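You operate a simulated robot arm through the tools that you are given. There is no shell and no other tool.

The job below is to be done with a simulated robot arm. You get a single attempt, and the scene is never put back.

Task
Lay the low ledge's drip sheet in the steel drawer, set the card's nip pressure, jog an even test length.
Fine: shut the drawer and the nip before you jog; open the nip after. Where these are worked on the way, their far stop is far enough and under half their travel is too little: steel drawer.

Only the result counts: the job must be done as asked and must still hold three seconds after the hand-in. Knocking over, shifting, dropping, spilling or breaking anything else fails it. Flat cloth is picked up by pressing the open fingertips on it (5 to 10 N) and closing them slowly along it; thin cloth reads only 2 to 8 mm in the jaws.

Robot
A 7-joint arm with a two-finger parallel gripper, fixed in place. Base frame: the origin is on the floor under the middle of its stand, x ahead of it, y to its left, z up. Units: mm, degrees, N and s.
With the tool pointing down near the work surface it reaches from about 100 to 580 mm from the base axis. Its first joint turns from -166.0 to 166.0 degrees. Payload 3.43 kg.
The TCP is the grasp point between the finger pads, 34 mm short of the fingertips. In the tool frame z runs along the fingers and y along their closing line. The gripper opens to 128 mm. The fingers are 24 mm wide and 12 mm thick; the gripper's body (48 by 130 mm) begins 96 mm behind the TCP.
Orientation is that of the tool frame in the base frame, as a unit quaternion [w, x, y, z]. With the fingers straight down and closing along the base's y, the tool's x points along the base's -x, its y along +y and its z along -z.

Tools
- The arm moves only by the tool arm_command. Its argument "series" is one flat list of numbers, 7 for each row, row after row: the shift along the tool's x, y, z in mm, then the turn, a rotation vector about the tool's x, y, z in degrees, then the opening in per cent of the stroke, from 0 (shut) to 100 (fully open). In form: [dx, dy, dz, wx, wy, wz, jaw, dx, dy, dz, wx, wy, wz, jaw, ...]. A call has 1 to 20 rows; each row shifts and turns the commanded pose from where the row before left it, along the tool's axes as they then stand. A row lasts 0.2 s, in which the tool goes at most 50 mm and 8.6 degrees; a call with a longer step from one row to the next is refused whole, and so is a gripper value outside its range. Where a pose cannot be reached the arm comes as near as it can. A force on the tool above 50 N (or 10 N above the force at the start of the call, whichever is more), or a blocked arm, ends the call early, and 0.2 s more pass. The fingers move at their own pace (about 108 mm/s each) and stop on an object; they squeeze with about 44 N. The grip force told is the motor's: it shows also when the fingers shut on nothing. Time passes only in rows, and 0.2 s behind the last, so rows that do not move let the fingers close. It gives the time, the measured TCP pose, the force on the tool (base axes), the opening and the grip force at its end, in the units of the frame above (readings bear some noise), with the torque about the TCP (base axes, N m) and any sound that the robot's microphone picked up.
- Cameras (640 x 400 px; columns grow to the right, rows downward): "scene" is fixed at [399.6, 498.4, 1249.5]; the picture's right is [-0.74, -0.67, 0.00], its down [-0.49, 0.54, -0.68] and it looks along [0.46, -0.51, -0.73] (base axes); focal length 214 px, centre (320, 200). "wrist" rides on the gripper at [76, -11, -160] in the tool frame; the picture's right is [0.15, 0.99, 0.00], its down [-0.88, 0.13, -0.46] and it looks along [-0.45, 0.07, 0.89] (tool axes); focal length 234 px, centre (320, 200). There is no depth. A picture from a camera that has moved, and an enlarged one, comes with that camera's place and axes in the base frame and with its lens.
- snapshot(camera): a new picture of that camera. No time passes.
- raise_lower(by): slides the trunk up (or, below 0, down) by that many mm; the arm rides with it, the base frame stays. It gives what a move gives, with no picture.
- close_up(camera, box): a new picture of the part [left, top, right, bottom] of that camera's present view, enlarged. No time passes.
- sign_off(): hands the job in; it is judged then, once.

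Nothing tells you positions but the pictures and the camera data. Unless the task says otherwise, let go and move clear before handing in.

The tools are called after "Call:" as name(argument=value, ...) on one line, values as JSON. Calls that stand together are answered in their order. arm_command: Moves the arm, as the interface text tells. Its arguments: {"type":"object","properties":{"series":{"type":"array","items":{"type":"number"}}},"required":["series"]} The other tools are called the same way: raise_lower (by) moves the trunk up or down; snapshot (camera) takes a picture; close_up (camera, box) takes an enlarged picture of a part of a camera's view; sign_off () hands the job in.

At the start:

```text
time: 0.0
eef_pos: [527.8, 51.4, 1062.0]
tcp_rot: [0.001, -0.001, 1.0, 0.001]
force: [0.3, 0.0, -0.6]
torque: [0.03, 0.01, 0.01]
opening: 128.0
grip_force: 0.0
trunk travel left (down, up): [-275.0, 49.0]
```

scene: 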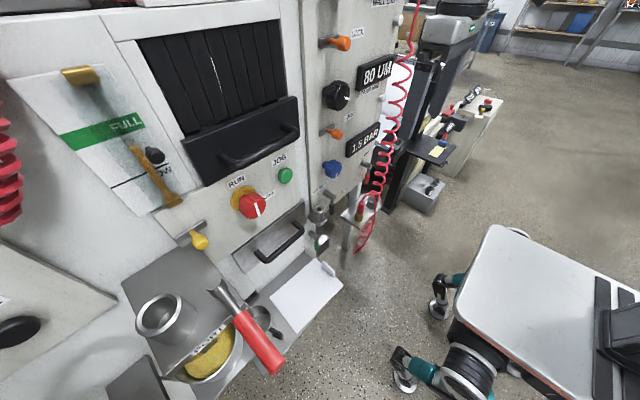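
wrist: 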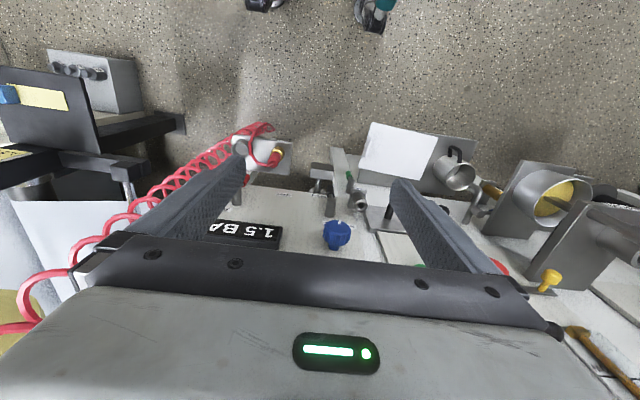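

I see a machine panel with a steel drawer, knobs, a low ledge with a white sheet, and the gripper above. First I will take enlarged views to read labels and identify controls.

Call:
close_up(camera="scene", box=[0, 0, 320, 200])

Call:
close_up(camera="scene", box=[280, 0, 440, 100])

Call:
close_up(camera="scene", box=[280, 100, 440, 200])

Call:
close_up(camera="scene", box=[200, 140, 360, 240])

Call:
close_up(camera="scene", box=[200, 220, 360, 320])

Call:
close_up(camera="scene", box=[0, 200, 320, 400])

```text
2.00 times, centred on (160, 100) of scene
camera zoom: at [399.6, 498.4, 1249.5], right [-0.74, -0.67, 0.0], down [-0.49, 0.54, -0.68], along [0.46, -0.51, -0.73], focal length 429 px, centre (640, 400)
```

zoom: 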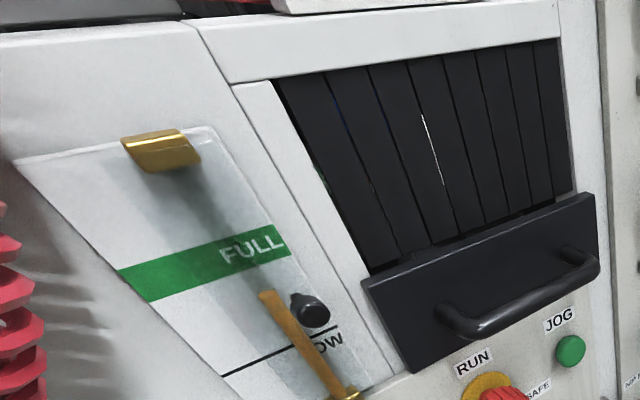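

```text
4.00 times, centred on (360, 50) of scene
camera zoom: at [399.6, 498.4, 1249.5], right [-0.74, -0.67, 0.0], down [-0.49, 0.54, -0.68], along [0.46, -0.51, -0.73], focal length 858 px, centre (160, 800)
```

zoom: 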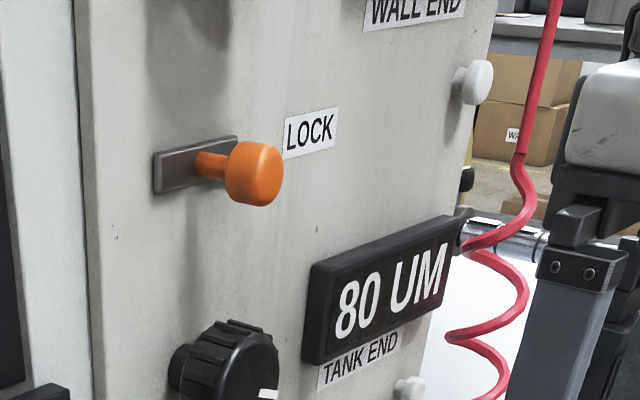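

```text
4.00 times, centred on (360, 150) of scene
camera zoom: at [399.6, 498.4, 1249.5], right [-0.74, -0.67, 0.0], down [-0.49, 0.54, -0.68], along [0.46, -0.51, -0.73], focal length 858 px, centre (160, 400)
```

zoom: 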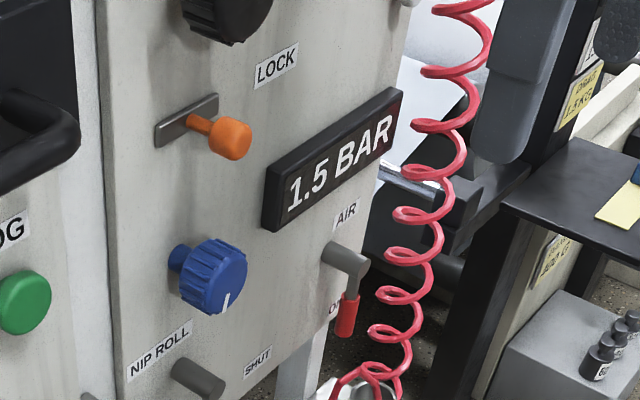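

```text
4.00 times, centred on (280, 190) of scene
camera zoom: at [399.6, 498.4, 1249.5], right [-0.74, -0.67, 0.0], down [-0.49, 0.54, -0.68], along [0.46, -0.51, -0.73], focal length 858 px, centre (480, 240)
```

zoom: 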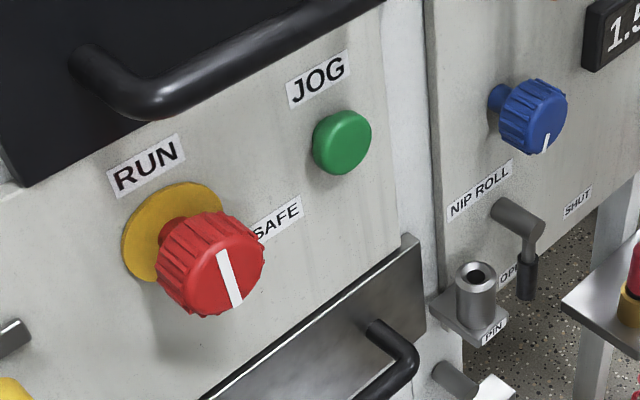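

```text
4.00 times, centred on (280, 270) of scene
camera zoom: at [399.6, 498.4, 1249.5], right [-0.74, -0.67, 0.0], down [-0.49, 0.54, -0.68], along [0.46, -0.51, -0.73], focal length 858 px, centre (480, -80)
```

zoom: 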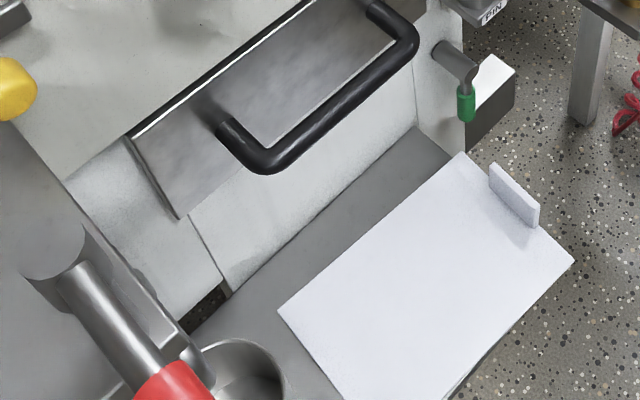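

```text
2.00 times, centred on (160, 300) of scene
camera zoom: at [399.6, 498.4, 1249.5], right [-0.74, -0.67, 0.0], down [-0.49, 0.54, -0.68], along [0.46, -0.51, -0.73], focal length 429 px, centre (640, 0)
```

zoom: 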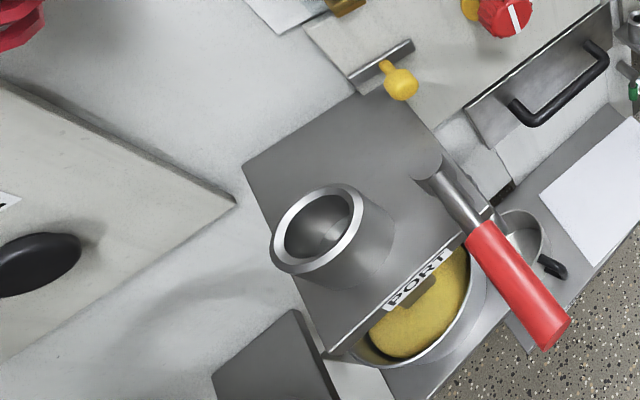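

The machine front seems to face the robot at about x = 720, with the white drip sheet on a low ledge. I'll look closer at the wrist view for labels and find the card.

Call:
close_up(camera="wrist", box=[0, 20, 320, 220])

Call:
close_up(camera="wrist", box=[300, 100, 620, 300])

Call:
close_up(camera="scene", box=[400, 80, 560, 220])

Call:
close_up(camera="scene", box=[340, 60, 500, 180])

Call:
close_up(camera="scene", box=[0, 250, 160, 350])

Call:
close_up(camera="scene", box=[300, 180, 420, 260])

```text
2.00 times, centred on (160, 120) of wrist
camera zoom: at [452.8, 41.1, 1221.6], right [-0.15, 0.99, 0.0], down [0.88, 0.13, 0.46], along [0.45, 0.07, -0.89], focal length 468 px, centre (640, 360)
```

zoom: 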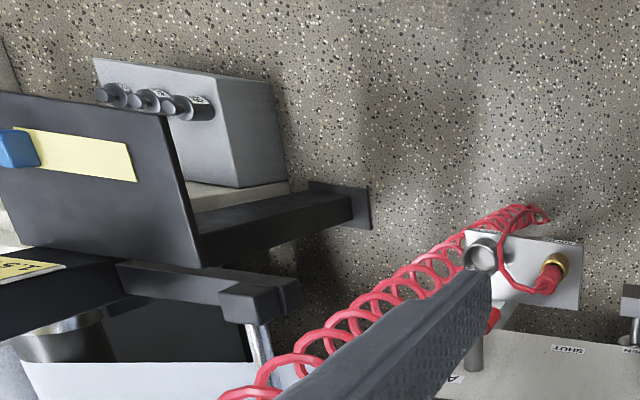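

```text
2.00 times, centred on (460, 200) of wrist
camera zoom: at [452.8, 41.1, 1221.6], right [-0.15, 0.99, 0.0], down [0.88, 0.13, 0.46], along [0.45, 0.07, -0.89], focal length 468 px, centre (40, 200)
```

zoom: 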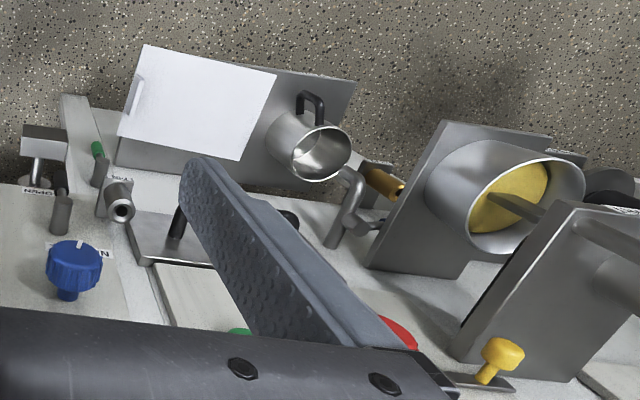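

```text
2.86 times, centred on (480, 150) of scene
camera zoom: at [399.6, 498.4, 1249.5], right [-0.74, -0.67, 0.0], down [-0.49, 0.54, -0.68], along [0.46, -0.51, -0.73], focal length 613 px, centre (-137, 343)
```

zoom: 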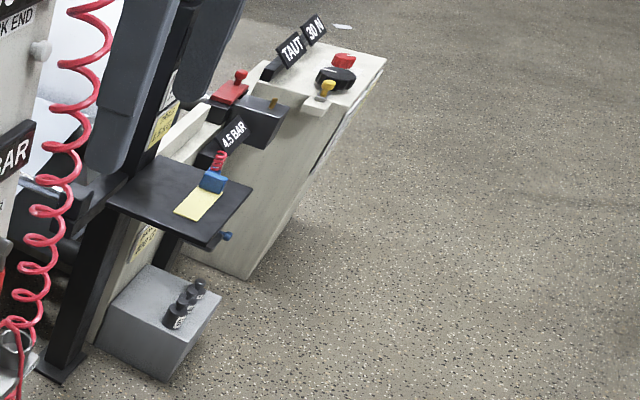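

```text
3.33 times, centred on (420, 120) of scene
camera zoom: at [399.6, 498.4, 1249.5], right [-0.74, -0.67, 0.0], down [-0.49, 0.54, -0.68], along [0.46, -0.51, -0.73], focal length 715 px, centre (-13, 467)
```

zoom: 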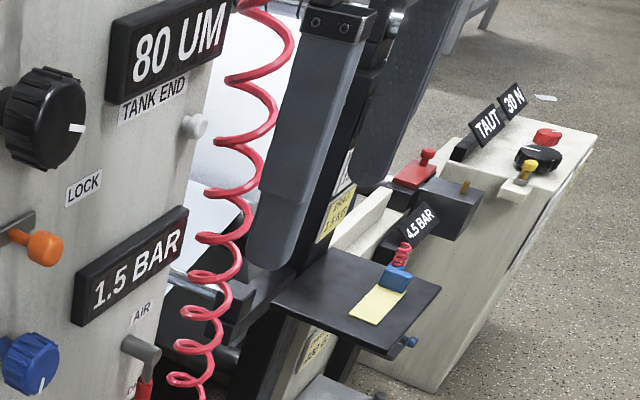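

```text
4.00 times, centred on (80, 300) of scene
camera zoom: at [399.6, 498.4, 1249.5], right [-0.74, -0.67, 0.0], down [-0.49, 0.54, -0.68], along [0.46, -0.51, -0.73], focal length 858 px, centre (1280, -200)
```

zoom: 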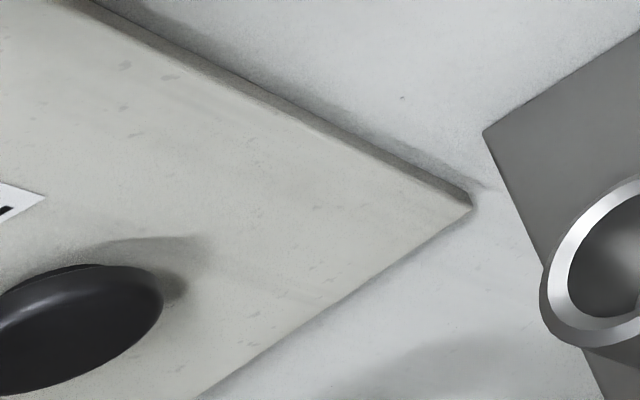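

```text
5.00 times, centred on (360, 220) of scene
camera zoom: at [399.6, 498.4, 1249.5], right [-0.74, -0.67, 0.0], down [-0.49, 0.54, -0.68], along [0.46, -0.51, -0.73], focal length 1072 px, centre (120, 100)
```

zoom: 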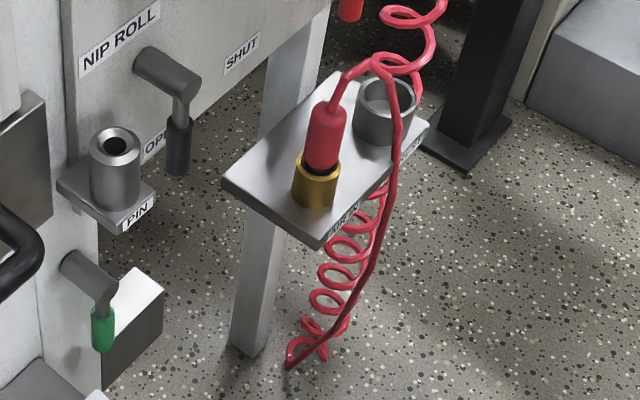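

The rig is rich: locks, two gap displays, nip roll lever, drawer, and a rack on the right with yellow cards. I'll back off toward the base and pitch the tool up a little, so the wrist camera can look at the panel squarely.

Call:
arm_command(series=[40, 0, 0, 0, 0, 0, 100, 40, 0, 0, 0, 0, 0, 100, 40, 0, 0, 0, 0, 0, 100, 0, 0, 0, 0, -8, 0, 100, 0, 0, 0, 0, -8, 0, 100, 0, 0, 0, 0, -8, 0, 100, 0, 0, 0, 0, -8, 0, 100, 0, 0, 0, 0, -8, 0, 100])

Call:
snapshot(camera="wrist")

Call:
snapshot(camera="scene")

```text
time: 1.8
eef_pos: [419.3, 52.2, 1050.5]
tcp_rot: [0.281, 0.005, 0.96, -0.005]
force: [0.6, 2.1, 0.3]
torque: [-0.12, 0.01, -0.09]
opening: 127.9
grip_force: 0.0
out of reach, approached as far as the arm can: row 7, 8
trunk travel left (down, up): [-275.0, 49.0]
```

```text
taken
camera wrist: at [269.5, 44.3, 1145.1], right [-0.11, 0.99, -0.09], down [0.5, 0.13, 0.86], along [0.86, 0.05, -0.51], focal length 234 px, centre (320, 200)
```

wrist: 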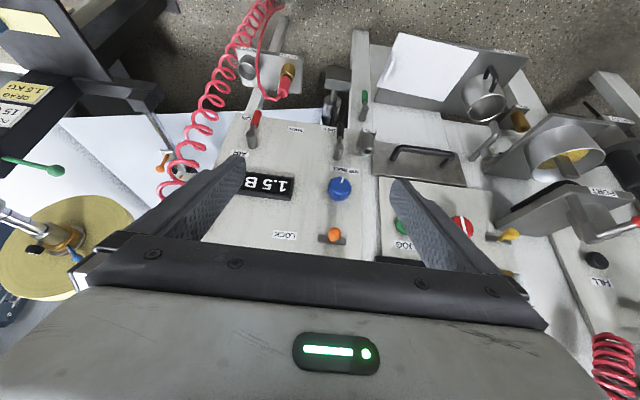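

```text
taken
```

scene: 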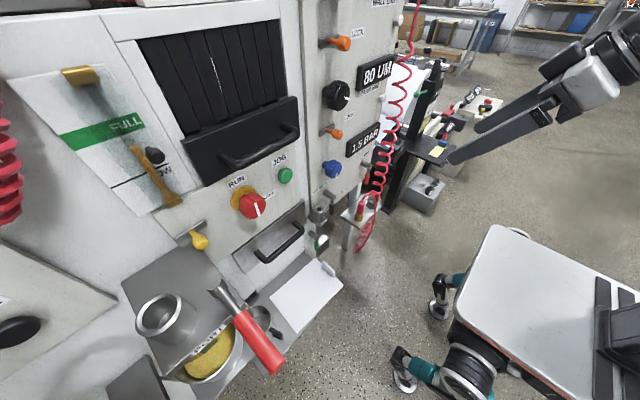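

The view shows the panel upside down; there are yellow and white cards on a black bar to the left (−y). I'll enlarge these.

Call:
close_up(camera="wrist", box=[0, 0, 160, 100])

Call:
close_up(camera="wrist", box=[0, 60, 160, 160])

Call:
close_up(camera="wrist", box=[200, 60, 400, 260])

Call:
close_up(camera="wrist", box=[340, 20, 560, 160])

Call:
close_up(camera="wrist", box=[440, 80, 640, 330])

```text
4.00 times, centred on (80, 50) of wrist
camera zoom: at [269.5, 44.3, 1145.1], right [-0.11, 0.99, -0.09], down [0.5, 0.13, 0.86], along [0.86, 0.05, -0.51], focal length 937 px, centre (1280, 800)
```

zoom: 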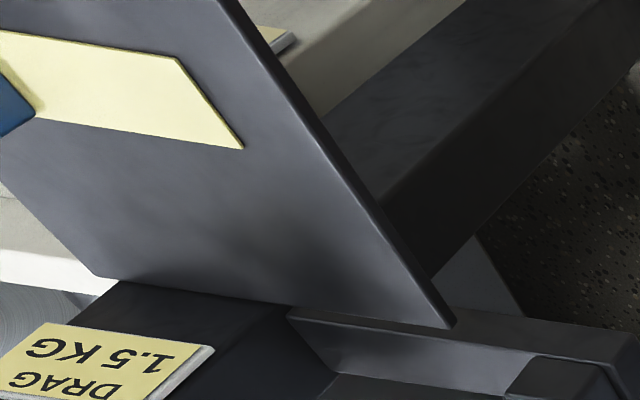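

```text
4.00 times, centred on (80, 110) of wrist
camera zoom: at [269.5, 44.3, 1145.1], right [-0.11, 0.99, -0.09], down [0.5, 0.13, 0.86], along [0.86, 0.05, -0.51], focal length 937 px, centre (1280, 560)
```

zoom: 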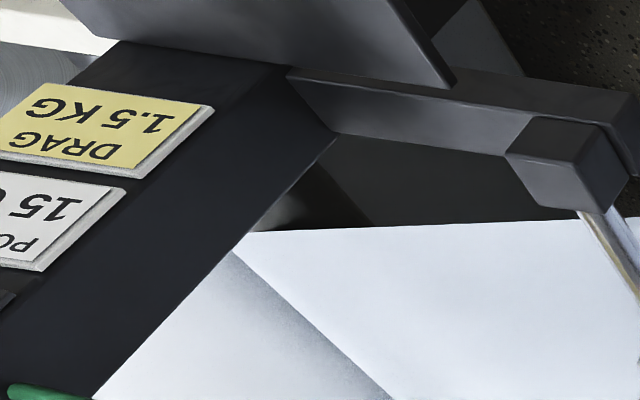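

```text
2.00 times, centred on (300, 160) of wrist
camera zoom: at [269.5, 44.3, 1145.1], right [-0.11, 0.99, -0.09], down [0.5, 0.13, 0.86], along [0.86, 0.05, -0.51], focal length 468 px, centre (360, 280)
```

zoom: 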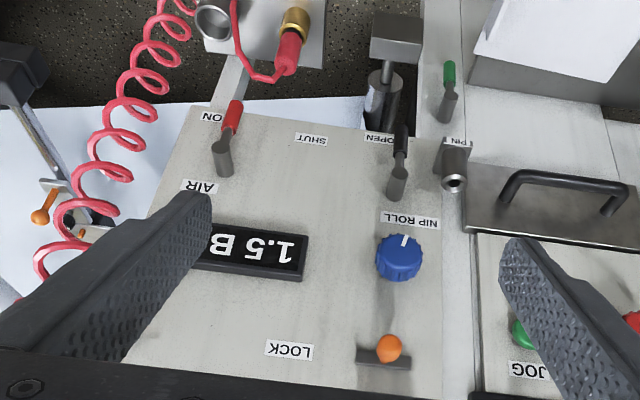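

```text
2.86 times, centred on (450, 90) of wrist
camera zoom: at [269.5, 44.3, 1145.1], right [-0.11, 0.99, -0.09], down [0.5, 0.13, 0.86], along [0.86, 0.05, -0.51], focal length 669 px, centre (-51, 514)
```

zoom: 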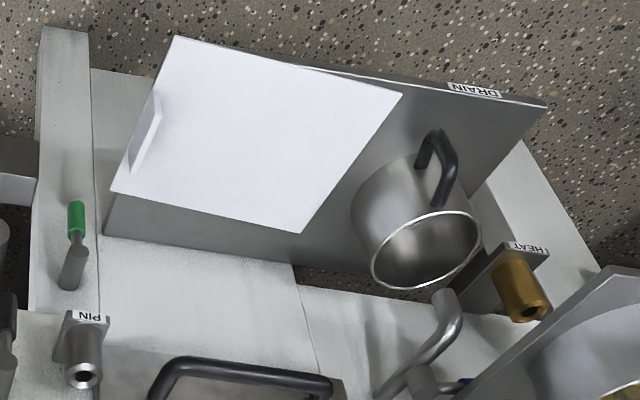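

```text
1.60 times, centred on (540, 205) of wrist
camera zoom: at [269.5, 44.3, 1145.1], right [-0.11, 0.99, -0.09], down [0.5, 0.13, 0.86], along [0.86, 0.05, -0.51], focal length 375 px, centre (-32, 192)
```

zoom: 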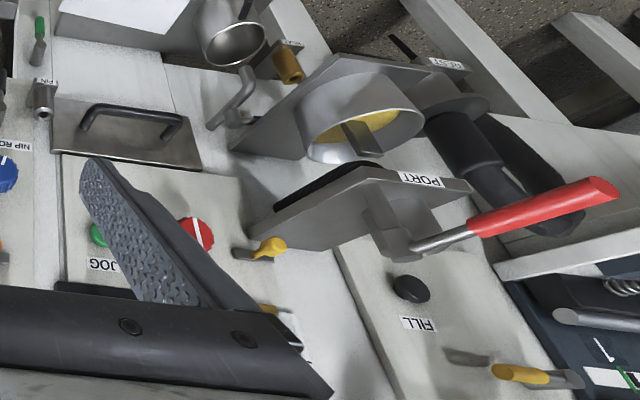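

I need to find the card with the nip pressure. I'll shift the arm toward −y and yaw the tool that way to see the black bar with cards.

Call:
arm_command(series=[0, -40, 0, 0, 0, 0, 100, 0, -40, 0, 0, 0, 0, 100, 0, -40, 0, 0, 0, 0, 100, 0, 0, 0, 4.3, 0, 6.74, 100, 0, 0, 0, 4.3, 0, 6.74, 100, 0, 0, 0, 4.3, 0, 6.74, 100, 0, 0, 0, 4.3, 0, 6.74, 100])

Call:
snapshot(camera="wrist")

```text
time: 3.4
eef_pos: [420.8, -66.5, 1053.5]
tcp_rot: [0.271, 0.27, 0.92, -0.083]
force: [0.6, 0.7, -0.1]
torque: [0.0, -0.01, 0.01]
opening: 127.8
grip_force: 0.0
out of reach, approached as far as the arm can: row 1
trunk travel left (down, up): [-275.0, 49.0]
```

```text
taken
camera wrist: at [289.4, 4.6, 1146.9], right [0.43, 0.9, -0.09], down [0.49, -0.15, 0.86], along [0.76, -0.41, -0.5], focal length 234 px, centre (320, 200)
```

wrist: 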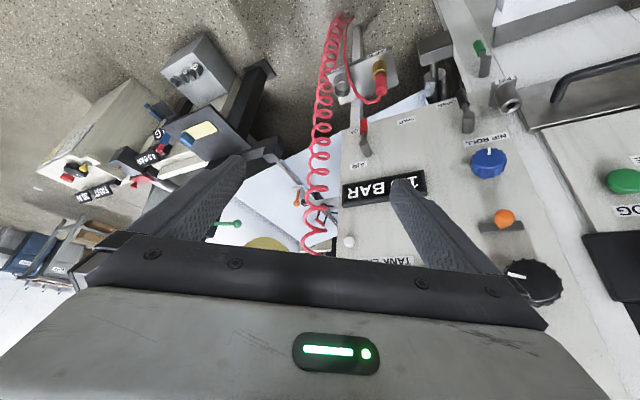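

The finger hides the cards on the black bar (about (594, −497, 802)). I'll yaw further right to centre it.

Call:
arm_command(series=[0, 0, 0, 4.3, 0, 6.74, 100, 0, 0, 0, 4.3, 0, 6.74, 100, 0, 0, 0, 4.3, 0, 6.74, 100, 0, 0, 0, 4.3, 0, 6.74, 100])

Call:
snapshot(camera="wrist")

Call:
close_up(camera="wrist", box=[200, 50, 400, 250])

```text
time: 4.4
eef_pos: [422.4, -68.9, 1053.2]
tcp_rot: [0.238, 0.514, 0.81, -0.152]
force: [-0.5, -0.4, -0.3]
torque: [-0.01, -0.01, 0.02]
opening: 128.0
grip_force: 0.1
trunk travel left (down, up): [-275.0, 49.0]
```

```text
taken
camera wrist: at [347.6, 62.6, 1146.1], right [0.84, 0.53, -0.08], down [0.33, -0.39, 0.86], along [0.43, -0.75, -0.5], focal length 234 px, centre (320, 200)
```

wrist: 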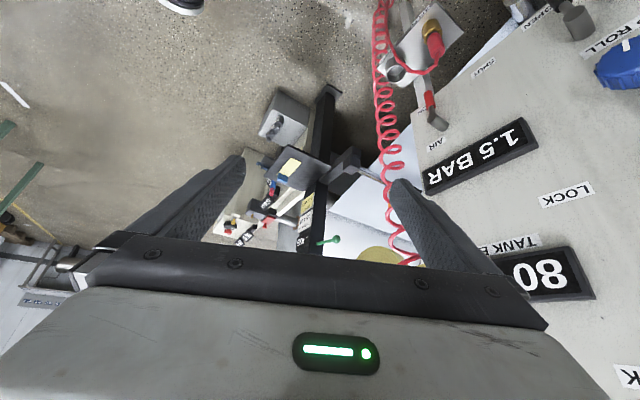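

```text
2.00 times, centred on (300, 150) of wrist
camera zoom: at [347.6, 62.6, 1146.1], right [0.84, 0.53, -0.08], down [0.33, -0.39, 0.86], along [0.43, -0.75, -0.5], focal length 468 px, centre (360, 300)
```

zoom: 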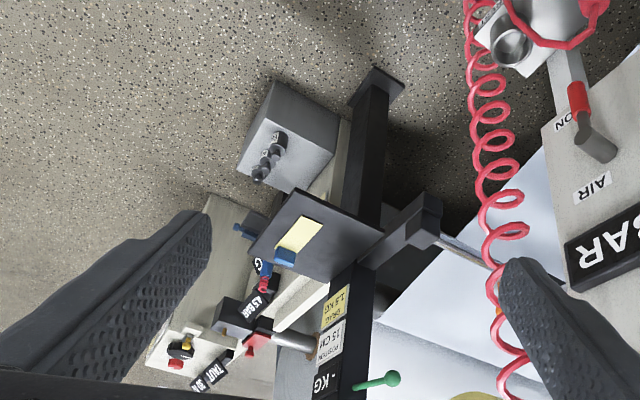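

Call:
close_up(camera="wrist", box=[260, 180, 360, 250])

Call:
close_up(camera="wrist", box=[200, 140, 320, 260])

Call:
close_up(camera="wrist", box=[380, 100, 640, 390])

```text
5.71 times, centred on (310, 215) of wrist
camera zoom: at [347.6, 62.6, 1146.1], right [0.84, 0.53, -0.08], down [0.33, -0.39, 0.86], along [0.43, -0.75, -0.5], focal length 1338 px, centre (377, 114)
```

zoom: 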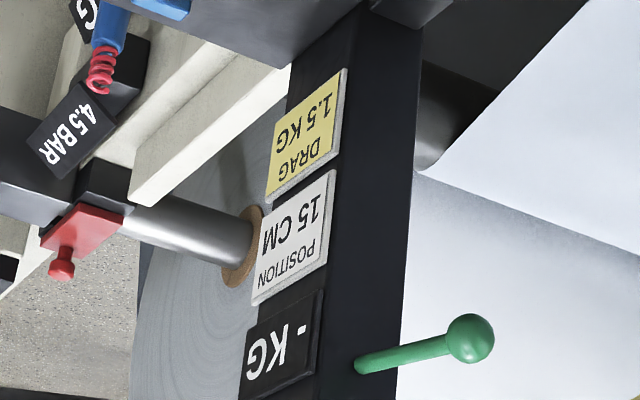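

```text
3.33 times, centred on (260, 200) of wrist
camera zoom: at [347.6, 62.6, 1146.1], right [0.84, 0.53, -0.08], down [0.33, -0.39, 0.86], along [0.43, -0.75, -0.5], focal length 781 px, centre (520, 200)
```

zoom: 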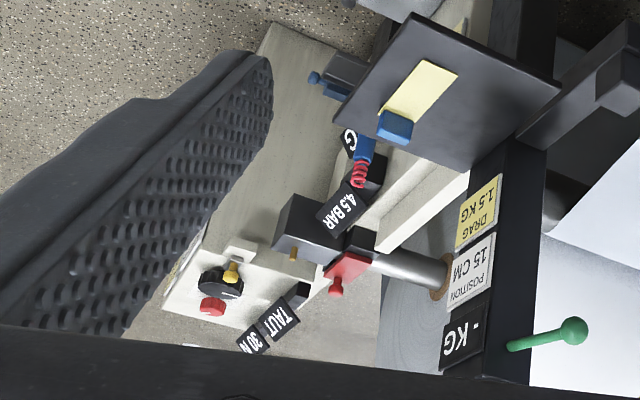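

```text
1.38 times, centred on (510, 245) of wrist
camera zoom: at [347.6, 62.6, 1146.1], right [0.84, 0.53, -0.08], down [0.33, -0.39, 0.86], along [0.43, -0.75, -0.5], focal length 323 px, centre (58, 138)
```

zoom: 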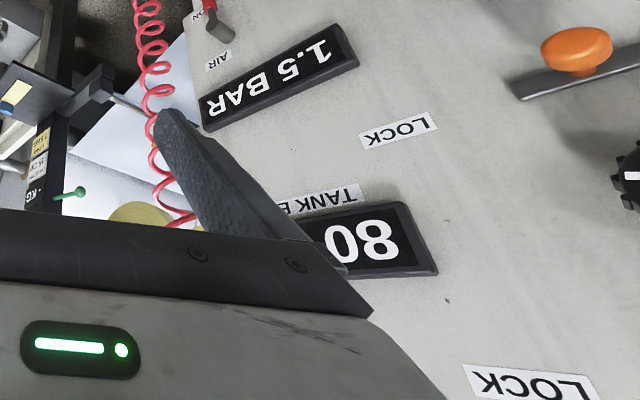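

The right-side rack shows "DRAG 1.5 KG", "POSITION 15 CM", "- KG" but no nip pressure card. I'll turn back to face the panel and pitch up to see its upper part (WALL END display etc.).

Call:
arm_command(series=[0, 0, 0, -4.3, 0, -6.74, 100, 0, 0, 0, -4.3, 0, -6.74, 100, 0, 0, 0, -4.3, 0, -6.74, 100, 0, 0, 0, -4.3, 0, -6.74, 100, 0, 0, 0, -4.3, 0, -6.74, 100, 0, 0, 0, -4.3, 0, -6.74, 100, 0, 0, 0, -4.3, 0, -6.74, 100, 0, 0, 0, -4.3, 0, -6.74, 100, 0, 40, 0, 0, 0, 0, 100, 0, 40, 0, 0, 0, 0, 100])

Call:
arm_command(series=[0, 0, 40, 0, 0, 0, 100, 0, 0, 40, 0, 0, 0, 100, 0, 0, 0, 0, -8, 0, 100, 0, 0, 0, 0, -8, 0, 100, 0, 0, 0, 0, -8, 0, 100, 0, 0, 0, 0, -8, 0, 100, 0, 0, 0, 0, -8, 0, 100])

Call:
snapshot(camera="wrist")

```text
time: 6.6
eef_pos: [423.4, 11.9, 1052.5]
tcp_rot: [0.28, 0.005, 0.96, -0.006]
force: [0.2, -0.9, -0.4]
torque: [0.02, -0.01, 0.0]
opening: 127.8
grip_force: 0.0
trunk travel left (down, up): [-275.0, 49.0]
```

```text
time: 8.2
eef_pos: [489.0, 11.3, 976.5]
tcp_rot: [0.592, 0.004, 0.806, -0.008]
force: [-0.1, -0.3, 0.0]
torque: [-0.03, 0.02, -0.03]
opening: 128.0
grip_force: 0.1
out of reach, approached as far as the arm can: row 4, 5, 6
trunk travel left (down, up): [-275.0, 49.0]
```

```text
taken
camera wrist: at [313.0, 2.7, 952.5], right [-0.03, 0.99, -0.15], down [-0.17, 0.14, 0.98], along [0.98, 0.06, 0.16], focal length 234 px, centre (320, 200)
```

wrist: 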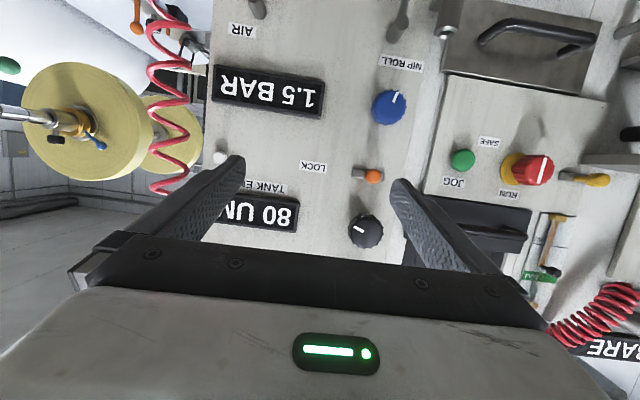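

The panel is seen straight on, though inverted and with the upper part hidden behind the gripper. I'll roll the tool 180° so the camera rides on top and the picture is upright.

Call:
arm_command(series=[0, 0, 0, 0, 0, 8.5, 100, 0, 0, 0, 0, 0, 8.5, 100, 0, 0, 0, 0, 0, 8.5, 100, 0, 0, 0, 0, 0, 8.5, 100, 0, 0, 0, 0, 0, 8.5, 100, 0, 0, 0, 0, 0, 8.5, 100, 0, 0, 0, 0, 0, 8.5, 100, 0, 0, 0, 0, 0, 8.5, 100, 0, 0, 0, 0, 0, 8.5, 100, 0, 0, 0, 0, 0, 8.5, 100])

Call:
snapshot(camera="wrist")

```text
time: 10.4
eef_pos: [488.1, 12.8, 978.2]
tcp_rot: [0.44, 0.548, 0.592, 0.395]
force: [-0.3, 0.2, 0.1]
torque: [0.02, -0.01, -0.01]
opening: 128.0
grip_force: 0.0
trunk travel left (down, up): [-275.0, 49.0]
```

```text
taken
camera wrist: at [332.3, 89.1, 1008.0], right [0.29, 0.23, 0.93], down [-0.39, -0.86, 0.34], along [0.87, -0.46, -0.16], focal length 234 px, centre (320, 200)
```

wrist: 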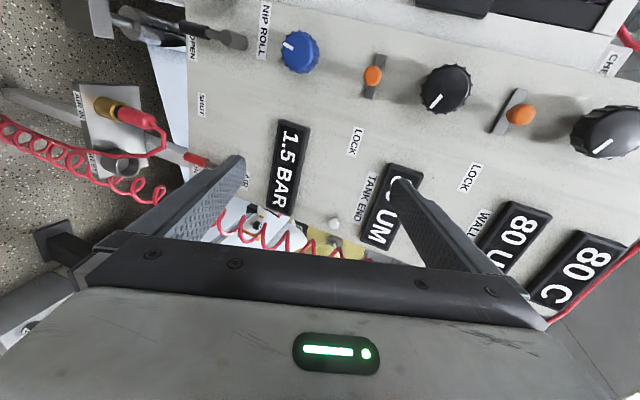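

Now the roll works; I see WALL END "80 UM", TANK END "80 UM" and an "80 C" display. I'll continue rolling to be upright.

Call:
arm_command(series=[0, 0, 0, 0, 0, 8.5, 100, 0, 0, 0, 0, 0, 8.5, 100, 0, 0, 0, 0, 0, 8.5, 100, 0, 0, 0, 0, 0, 8.5, 100, 0, 0, 0, 0, 0, 8.5, 100, 0, 0, 0, 0, 0, 8.5, 100, 0, 0, 0, 0, 0, 8.5, 100, 0, 0, 0, 0, 0, 8.5, 100, 0, 0, 0, 0, 0, 8.5, 100, 0, 0, 0, 0, 0, 8.5, 100, 0, 0, 0, 0, 0, 8.5, 100])

Call:
snapshot(camera="wrist")

```text
time: 12.8
eef_pos: [488.9, 12.2, 977.5]
tcp_rot: [0.013, 0.806, 0.008, 0.592]
force: [-1.2, -0.5, 0.2]
torque: [0.02, 0.02, 0.01]
opening: 128.0
grip_force: 0.1
trunk travel left (down, up): [-275.0, 49.0]
```

```text
taken
camera wrist: at [359.3, 27.9, 1097.5], right [0.04, -0.98, 0.17], down [-0.7, -0.15, -0.7], along [0.71, -0.09, -0.69], focal length 234 px, centre (320, 200)
```

wrist: 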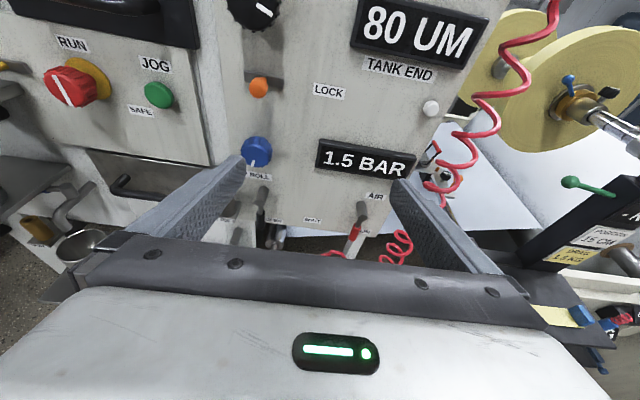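

Upright now. I'll pitch up to look at the upper part of the panel and any cards posted there.

Call:
arm_command(series=[0, 0, 0, 0, 8, 0, 100, 0, 0, 0, 0, 8, 0, 100, 0, 0, 0, 0, 8, 0, 100, 0, 0, 0, 0, 8, 0, 100])

Call:
snapshot(camera="wrist")

```text
time: 13.8
eef_pos: [487.1, 11.2, 978.2]
tcp_rot: [0.013, 0.611, 0.01, 0.791]
force: [0.5, 0.6, 0.3]
torque: [0.01, -0.02, 0.0]
opening: 128.1
grip_force: 0.1
trunk travel left (down, up): [-275.0, 49.0]
```

```text
taken
camera wrist: at [314.3, 25.2, 1009.7], right [-0.04, -0.98, 0.17], down [-0.22, -0.16, -0.96], along [0.98, -0.08, -0.21], focal length 234 px, centre (320, 200)
```

wrist: 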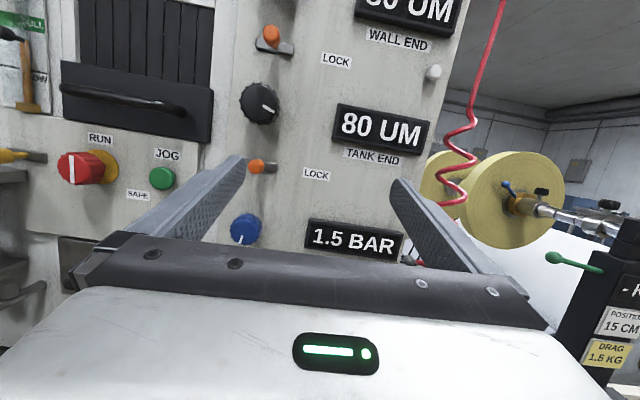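

Call:
arm_command(series=[0, 0, 0, 0, 8, 0, 100, 0, 0, 0, 0, 8, 0, 100, 0, 0, 0, 0, 8, 0, 100])

Call:
snapshot(camera="wrist")

```text
time: 14.6
eef_pos: [488.6, 11.0, 977.5]
tcp_rot: [0.009, 0.433, 0.014, 0.901]
force: [0.4, -0.8, -0.1]
torque: [0.03, -0.02, 0.01]
opening: 127.9
grip_force: 0.0
trunk travel left (down, up): [-275.0, 49.0]
```

```text
taken
camera wrist: at [316.6, 22.9, 936.7], right [-0.1, -0.98, 0.15], down [0.19, -0.16, -0.97], along [0.98, -0.06, 0.21], focal length 234 px, centre (320, 200)
```

wrist: 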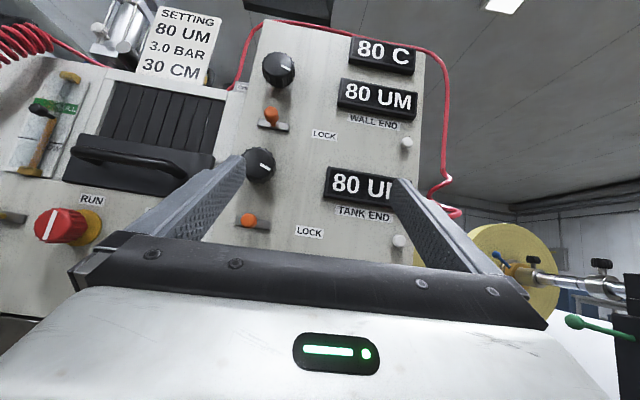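

The card reads "SETTING 80 UM / 3.0 BAR / 30 CM". Let me enlarge it and the rest of the panel.

Call:
close_up(camera="wrist", box=[80, 0, 280, 120])

Call:
close_up(camera="wrist", box=[220, 0, 440, 140])

Call:
close_up(camera="wrist", box=[220, 120, 440, 270])

Call:
close_up(camera="wrist", box=[0, 40, 220, 250])

```text
3.20 times, centred on (180, 60) of wrist
camera zoom: at [316.6, 22.9, 936.7], right [-0.1, -0.98, 0.15], down [0.19, -0.16, -0.97], along [0.98, -0.06, 0.21], focal length 749 px, centre (768, 648)
```

zoom: 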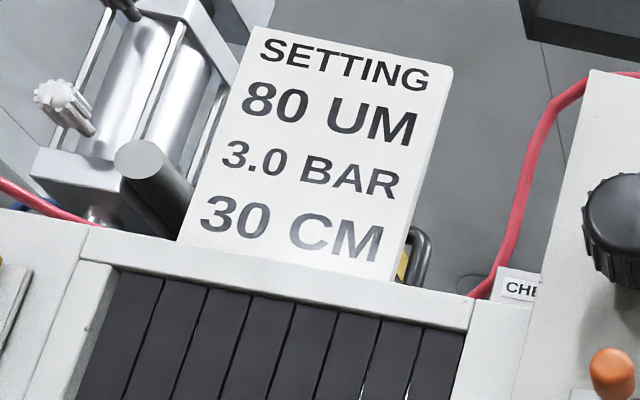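

```text
2.86 times, centred on (330, 70) of wrist
camera zoom: at [316.6, 22.9, 936.7], right [-0.1, -0.98, 0.15], down [0.19, -0.16, -0.97], along [0.98, -0.06, 0.21], focal length 669 px, centre (291, 571)
```

zoom: 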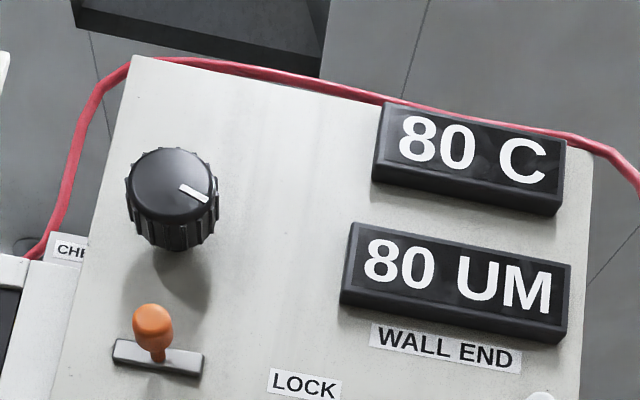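

```text
2.67 times, centred on (330, 195) of wrist
camera zoom: at [316.6, 22.9, 936.7], right [-0.1, -0.98, 0.15], down [0.19, -0.16, -0.97], along [0.98, -0.06, 0.21], focal length 624 px, centre (293, 213)
```

zoom: 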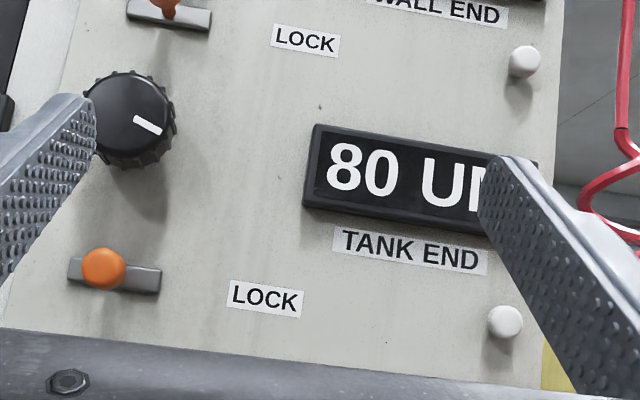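

```text
1.90 times, centred on (110, 145) of wrist
camera zoom: at [316.6, 22.9, 936.7], right [-0.1, -0.98, 0.15], down [0.19, -0.16, -0.97], along [0.98, -0.06, 0.21], focal length 446 px, centre (720, 305)
```

zoom: 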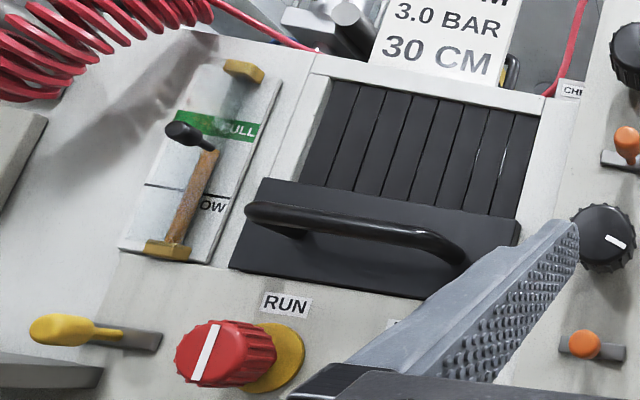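

The card sets 80 UM (both ends already read 80), 3.0 BAR nip (now 1.5) and 30 CM. I'll look around further for other displays and labels (length counter, "CHE…" label, left side) before touching anything.

Call:
arm_command(series=[31.2, 0, 25, 0, 0, 0, 100, 31.2, 0, 25, 0, 0, 0, 100, 31.2, 0, 25, 0, 0, 0, 100, 0, -40, 0, 0, -8, 0, 100, 0, -40, 0, 0, -8, 0, 100, 0, -40, 0, 0, -8, 0, 100, 0, -30, 0, 0, -8, 0, 100])

Call:
snapshot(camera="wrist")

```text
time: 16.2
eef_pos: [486.3, 167.0, 1092.1]
tcp_rot: [0.013, 0.666, 0.011, 0.746]
force: [0.1, -0.6, -0.2]
torque: [0.01, 0.01, -0.02]
opening: 128.1
grip_force: 0.1
trunk travel left (down, up): [-275.0, 49.0]
```

```text
taken
camera wrist: at [320.3, 181.1, 1149.6], right [-0.02, -0.98, 0.18], down [-0.35, -0.16, -0.92], along [0.93, -0.08, -0.35], focal length 234 px, centre (320, 200)
```

wrist: 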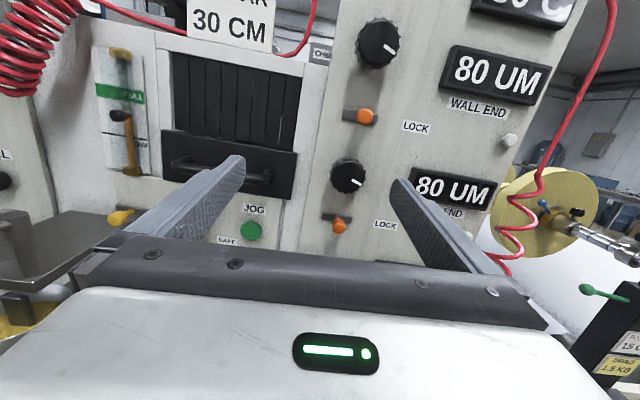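

Call:
close_up(camera="wrist", box=[260, 0, 460, 120])

Call:
close_up(camera="wrist", box=[300, 80, 460, 250])

Call:
close_up(camera="wrist", box=[0, 0, 200, 240])

```text
3.20 times, centred on (360, 60) of wrist
camera zoom: at [320.3, 181.1, 1149.6], right [-0.02, -0.98, 0.18], down [-0.35, -0.16, -0.92], along [0.93, -0.08, -0.35], focal length 749 px, centre (192, 648)
```

zoom: 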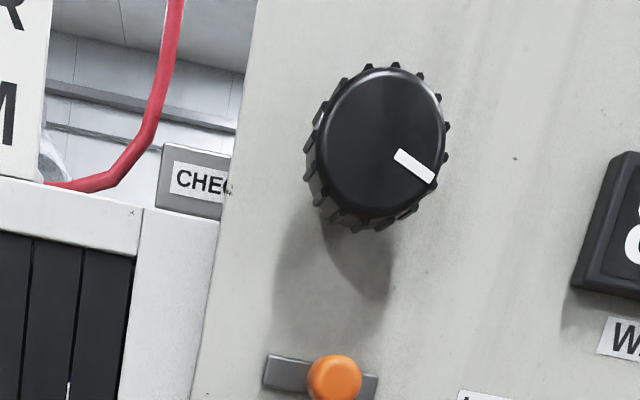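

```text
2.35 times, centred on (380, 165) of wrist
camera zoom: at [320.3, 181.1, 1149.6], right [-0.02, -0.98, 0.18], down [-0.35, -0.16, -0.92], along [0.93, -0.08, -0.35], focal length 551 px, centre (179, 282)
```

zoom: 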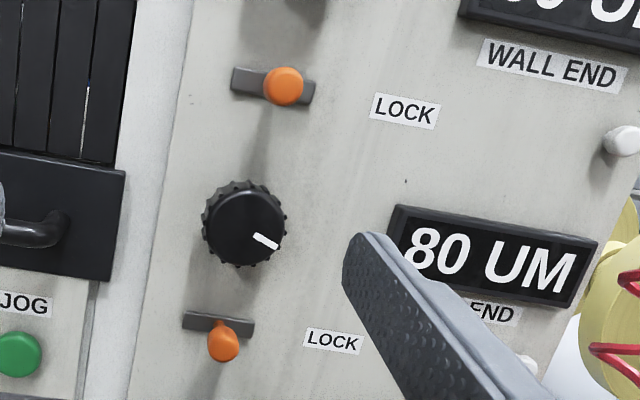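

```text
1.67 times, centred on (100, 120) of wrist
camera zoom: at [320.3, 181.1, 1149.6], right [-0.02, -0.98, 0.18], down [-0.35, -0.16, -0.92], along [0.93, -0.08, -0.35], focal length 390 px, centre (687, 333)
```

zoom: 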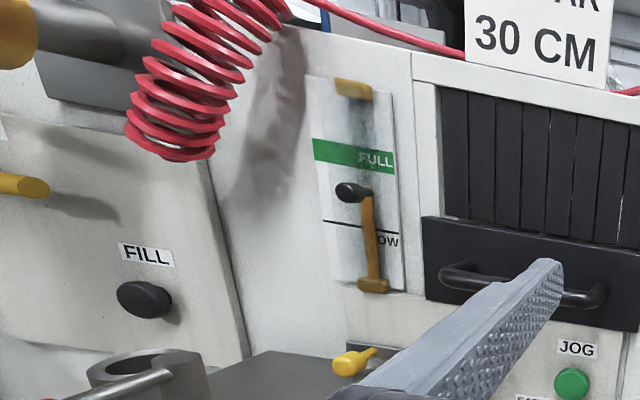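

Enlarging renders real detail, so I'll zoom harder on the lock levers, knobs, and other small features.

Call:
close_up(camera="wrist", box=[335, 95, 395, 135])

Call:
close_up(camera="wrist", box=[310, 200, 370, 240])

Call:
close_up(camera="wrist", box=[490, 115, 530, 145])

Call:
close_up(camera="scene", box=[310, 25, 370, 65])

Call:
close_up(camera="scene", box=[310, 110, 370, 150])

Call:
close_up(camera="scene", box=[220, 160, 310, 220])

```text
10.00 times, centred on (365, 115) of wrist
camera zoom: at [320.3, 181.1, 1149.6], right [-0.02, -0.98, 0.18], down [-0.35, -0.16, -0.92], along [0.93, -0.08, -0.35], focal length 2342 px, centre (-130, 1050)
```

zoom: 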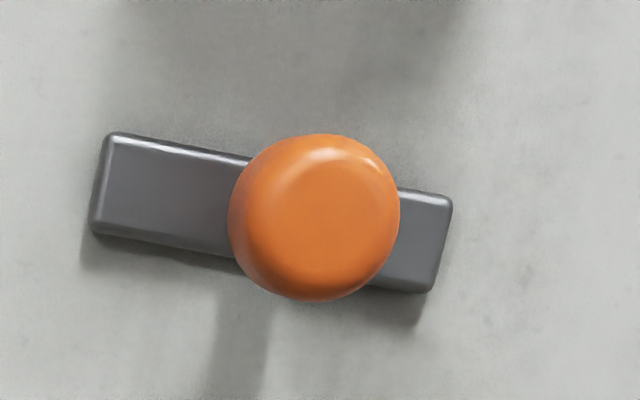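

```text
10.00 times, centred on (340, 220) of wrist
camera zoom: at [320.3, 181.1, 1149.6], right [-0.02, -0.98, 0.18], down [-0.35, -0.16, -0.92], along [0.93, -0.08, -0.35], focal length 2342 px, centre (120, 0)
```

zoom: 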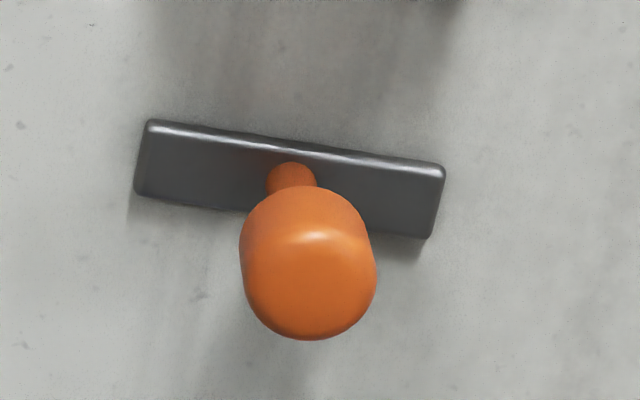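

```text
13.33 times, centred on (510, 130) of wrist
camera zoom: at [320.3, 181.1, 1149.6], right [-0.02, -0.98, 0.18], down [-0.35, -0.16, -0.92], along [0.93, -0.08, -0.35], focal length 3122 px, centre (-2213, 1133)
```

zoom: 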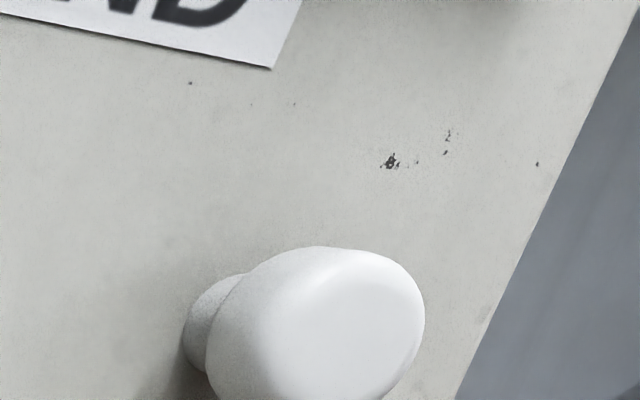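

```text
10.00 times, centred on (340, 45) of scene
camera zoom: at [399.6, 498.4, 1249.5], right [-0.74, -0.67, 0.0], down [-0.49, 0.54, -0.68], along [0.46, -0.51, -0.73], focal length 2145 px, centre (120, 1750)
```

zoom: 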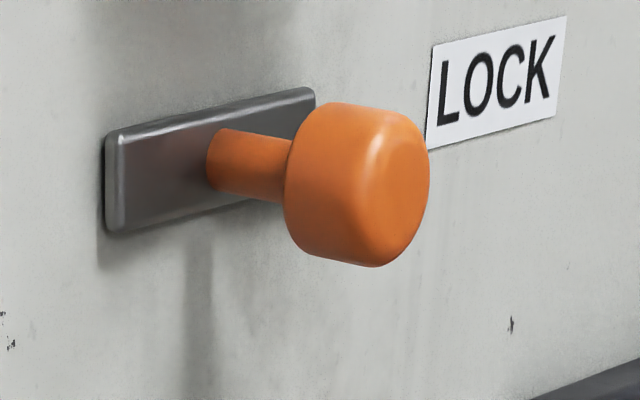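

```text
10.00 times, centred on (340, 130) of scene
camera zoom: at [399.6, 498.4, 1249.5], right [-0.74, -0.67, 0.0], down [-0.49, 0.54, -0.68], along [0.46, -0.51, -0.73], focal length 2145 px, centre (120, 900)
```

zoom: 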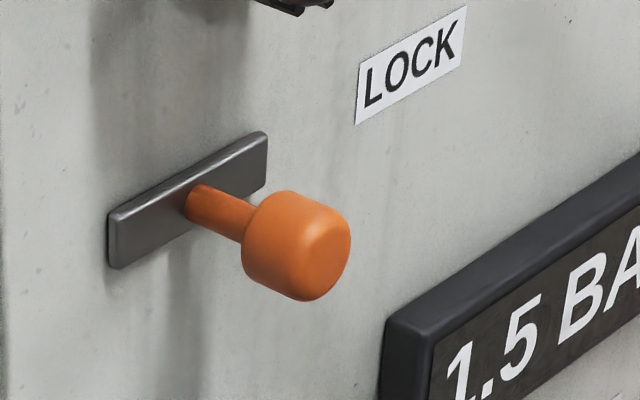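

```text
6.67 times, centred on (265, 190) of scene
camera zoom: at [399.6, 498.4, 1249.5], right [-0.74, -0.67, 0.0], down [-0.49, 0.54, -0.68], along [0.46, -0.51, -0.73], focal length 1430 px, centre (687, 267)
```

zoom: 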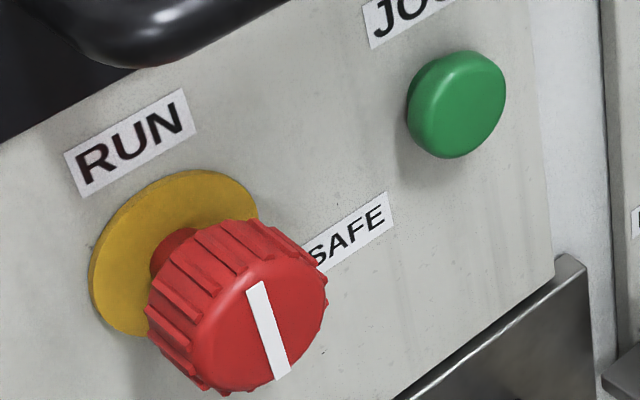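

There's a display reading "BARE" up on the left side (perhaps the web state). I'll yaw left to look at it and the left side of the machine.

Call:
arm_command(series=[0, 0, 0, 7.95, 0, 0.9, 100, 0, 0, 0, 7.95, 0, 0.9, 100, 0, 0, 0, 7.95, 0, 0.9, 100, 0, 0, 0, 7.95, 0, 0.9, 100, 0, 0, 0, 7.95, 0, 0.9, 100])

Call:
snapshot(camera="wrist")

```text
time: 17.4
eef_pos: [488.1, 165.6, 1091.7]
tcp_rot: [-0.244, 0.629, 0.238, 0.698]
force: [-0.1, -0.2, 0.2]
torque: [0.03, 0.01, -0.01]
opening: 128.1
grip_force: 0.1
trunk travel left (down, up): [-275.0, 49.0]
```

```text
taken
camera wrist: at [353.2, 69.6, 1152.4], right [0.62, -0.77, 0.17], down [-0.19, -0.36, -0.92], along [0.76, 0.54, -0.36], focal length 234 px, centre (320, 200)
```

wrist: 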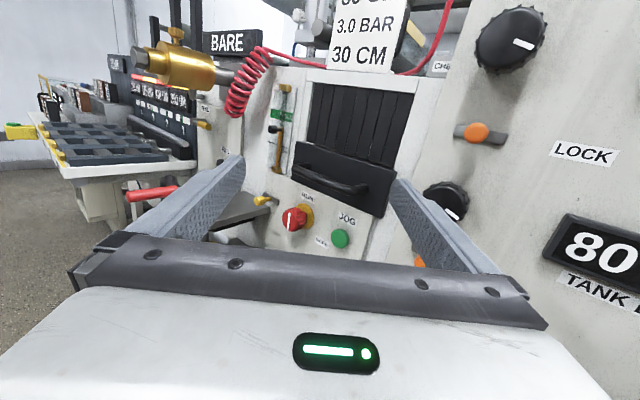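

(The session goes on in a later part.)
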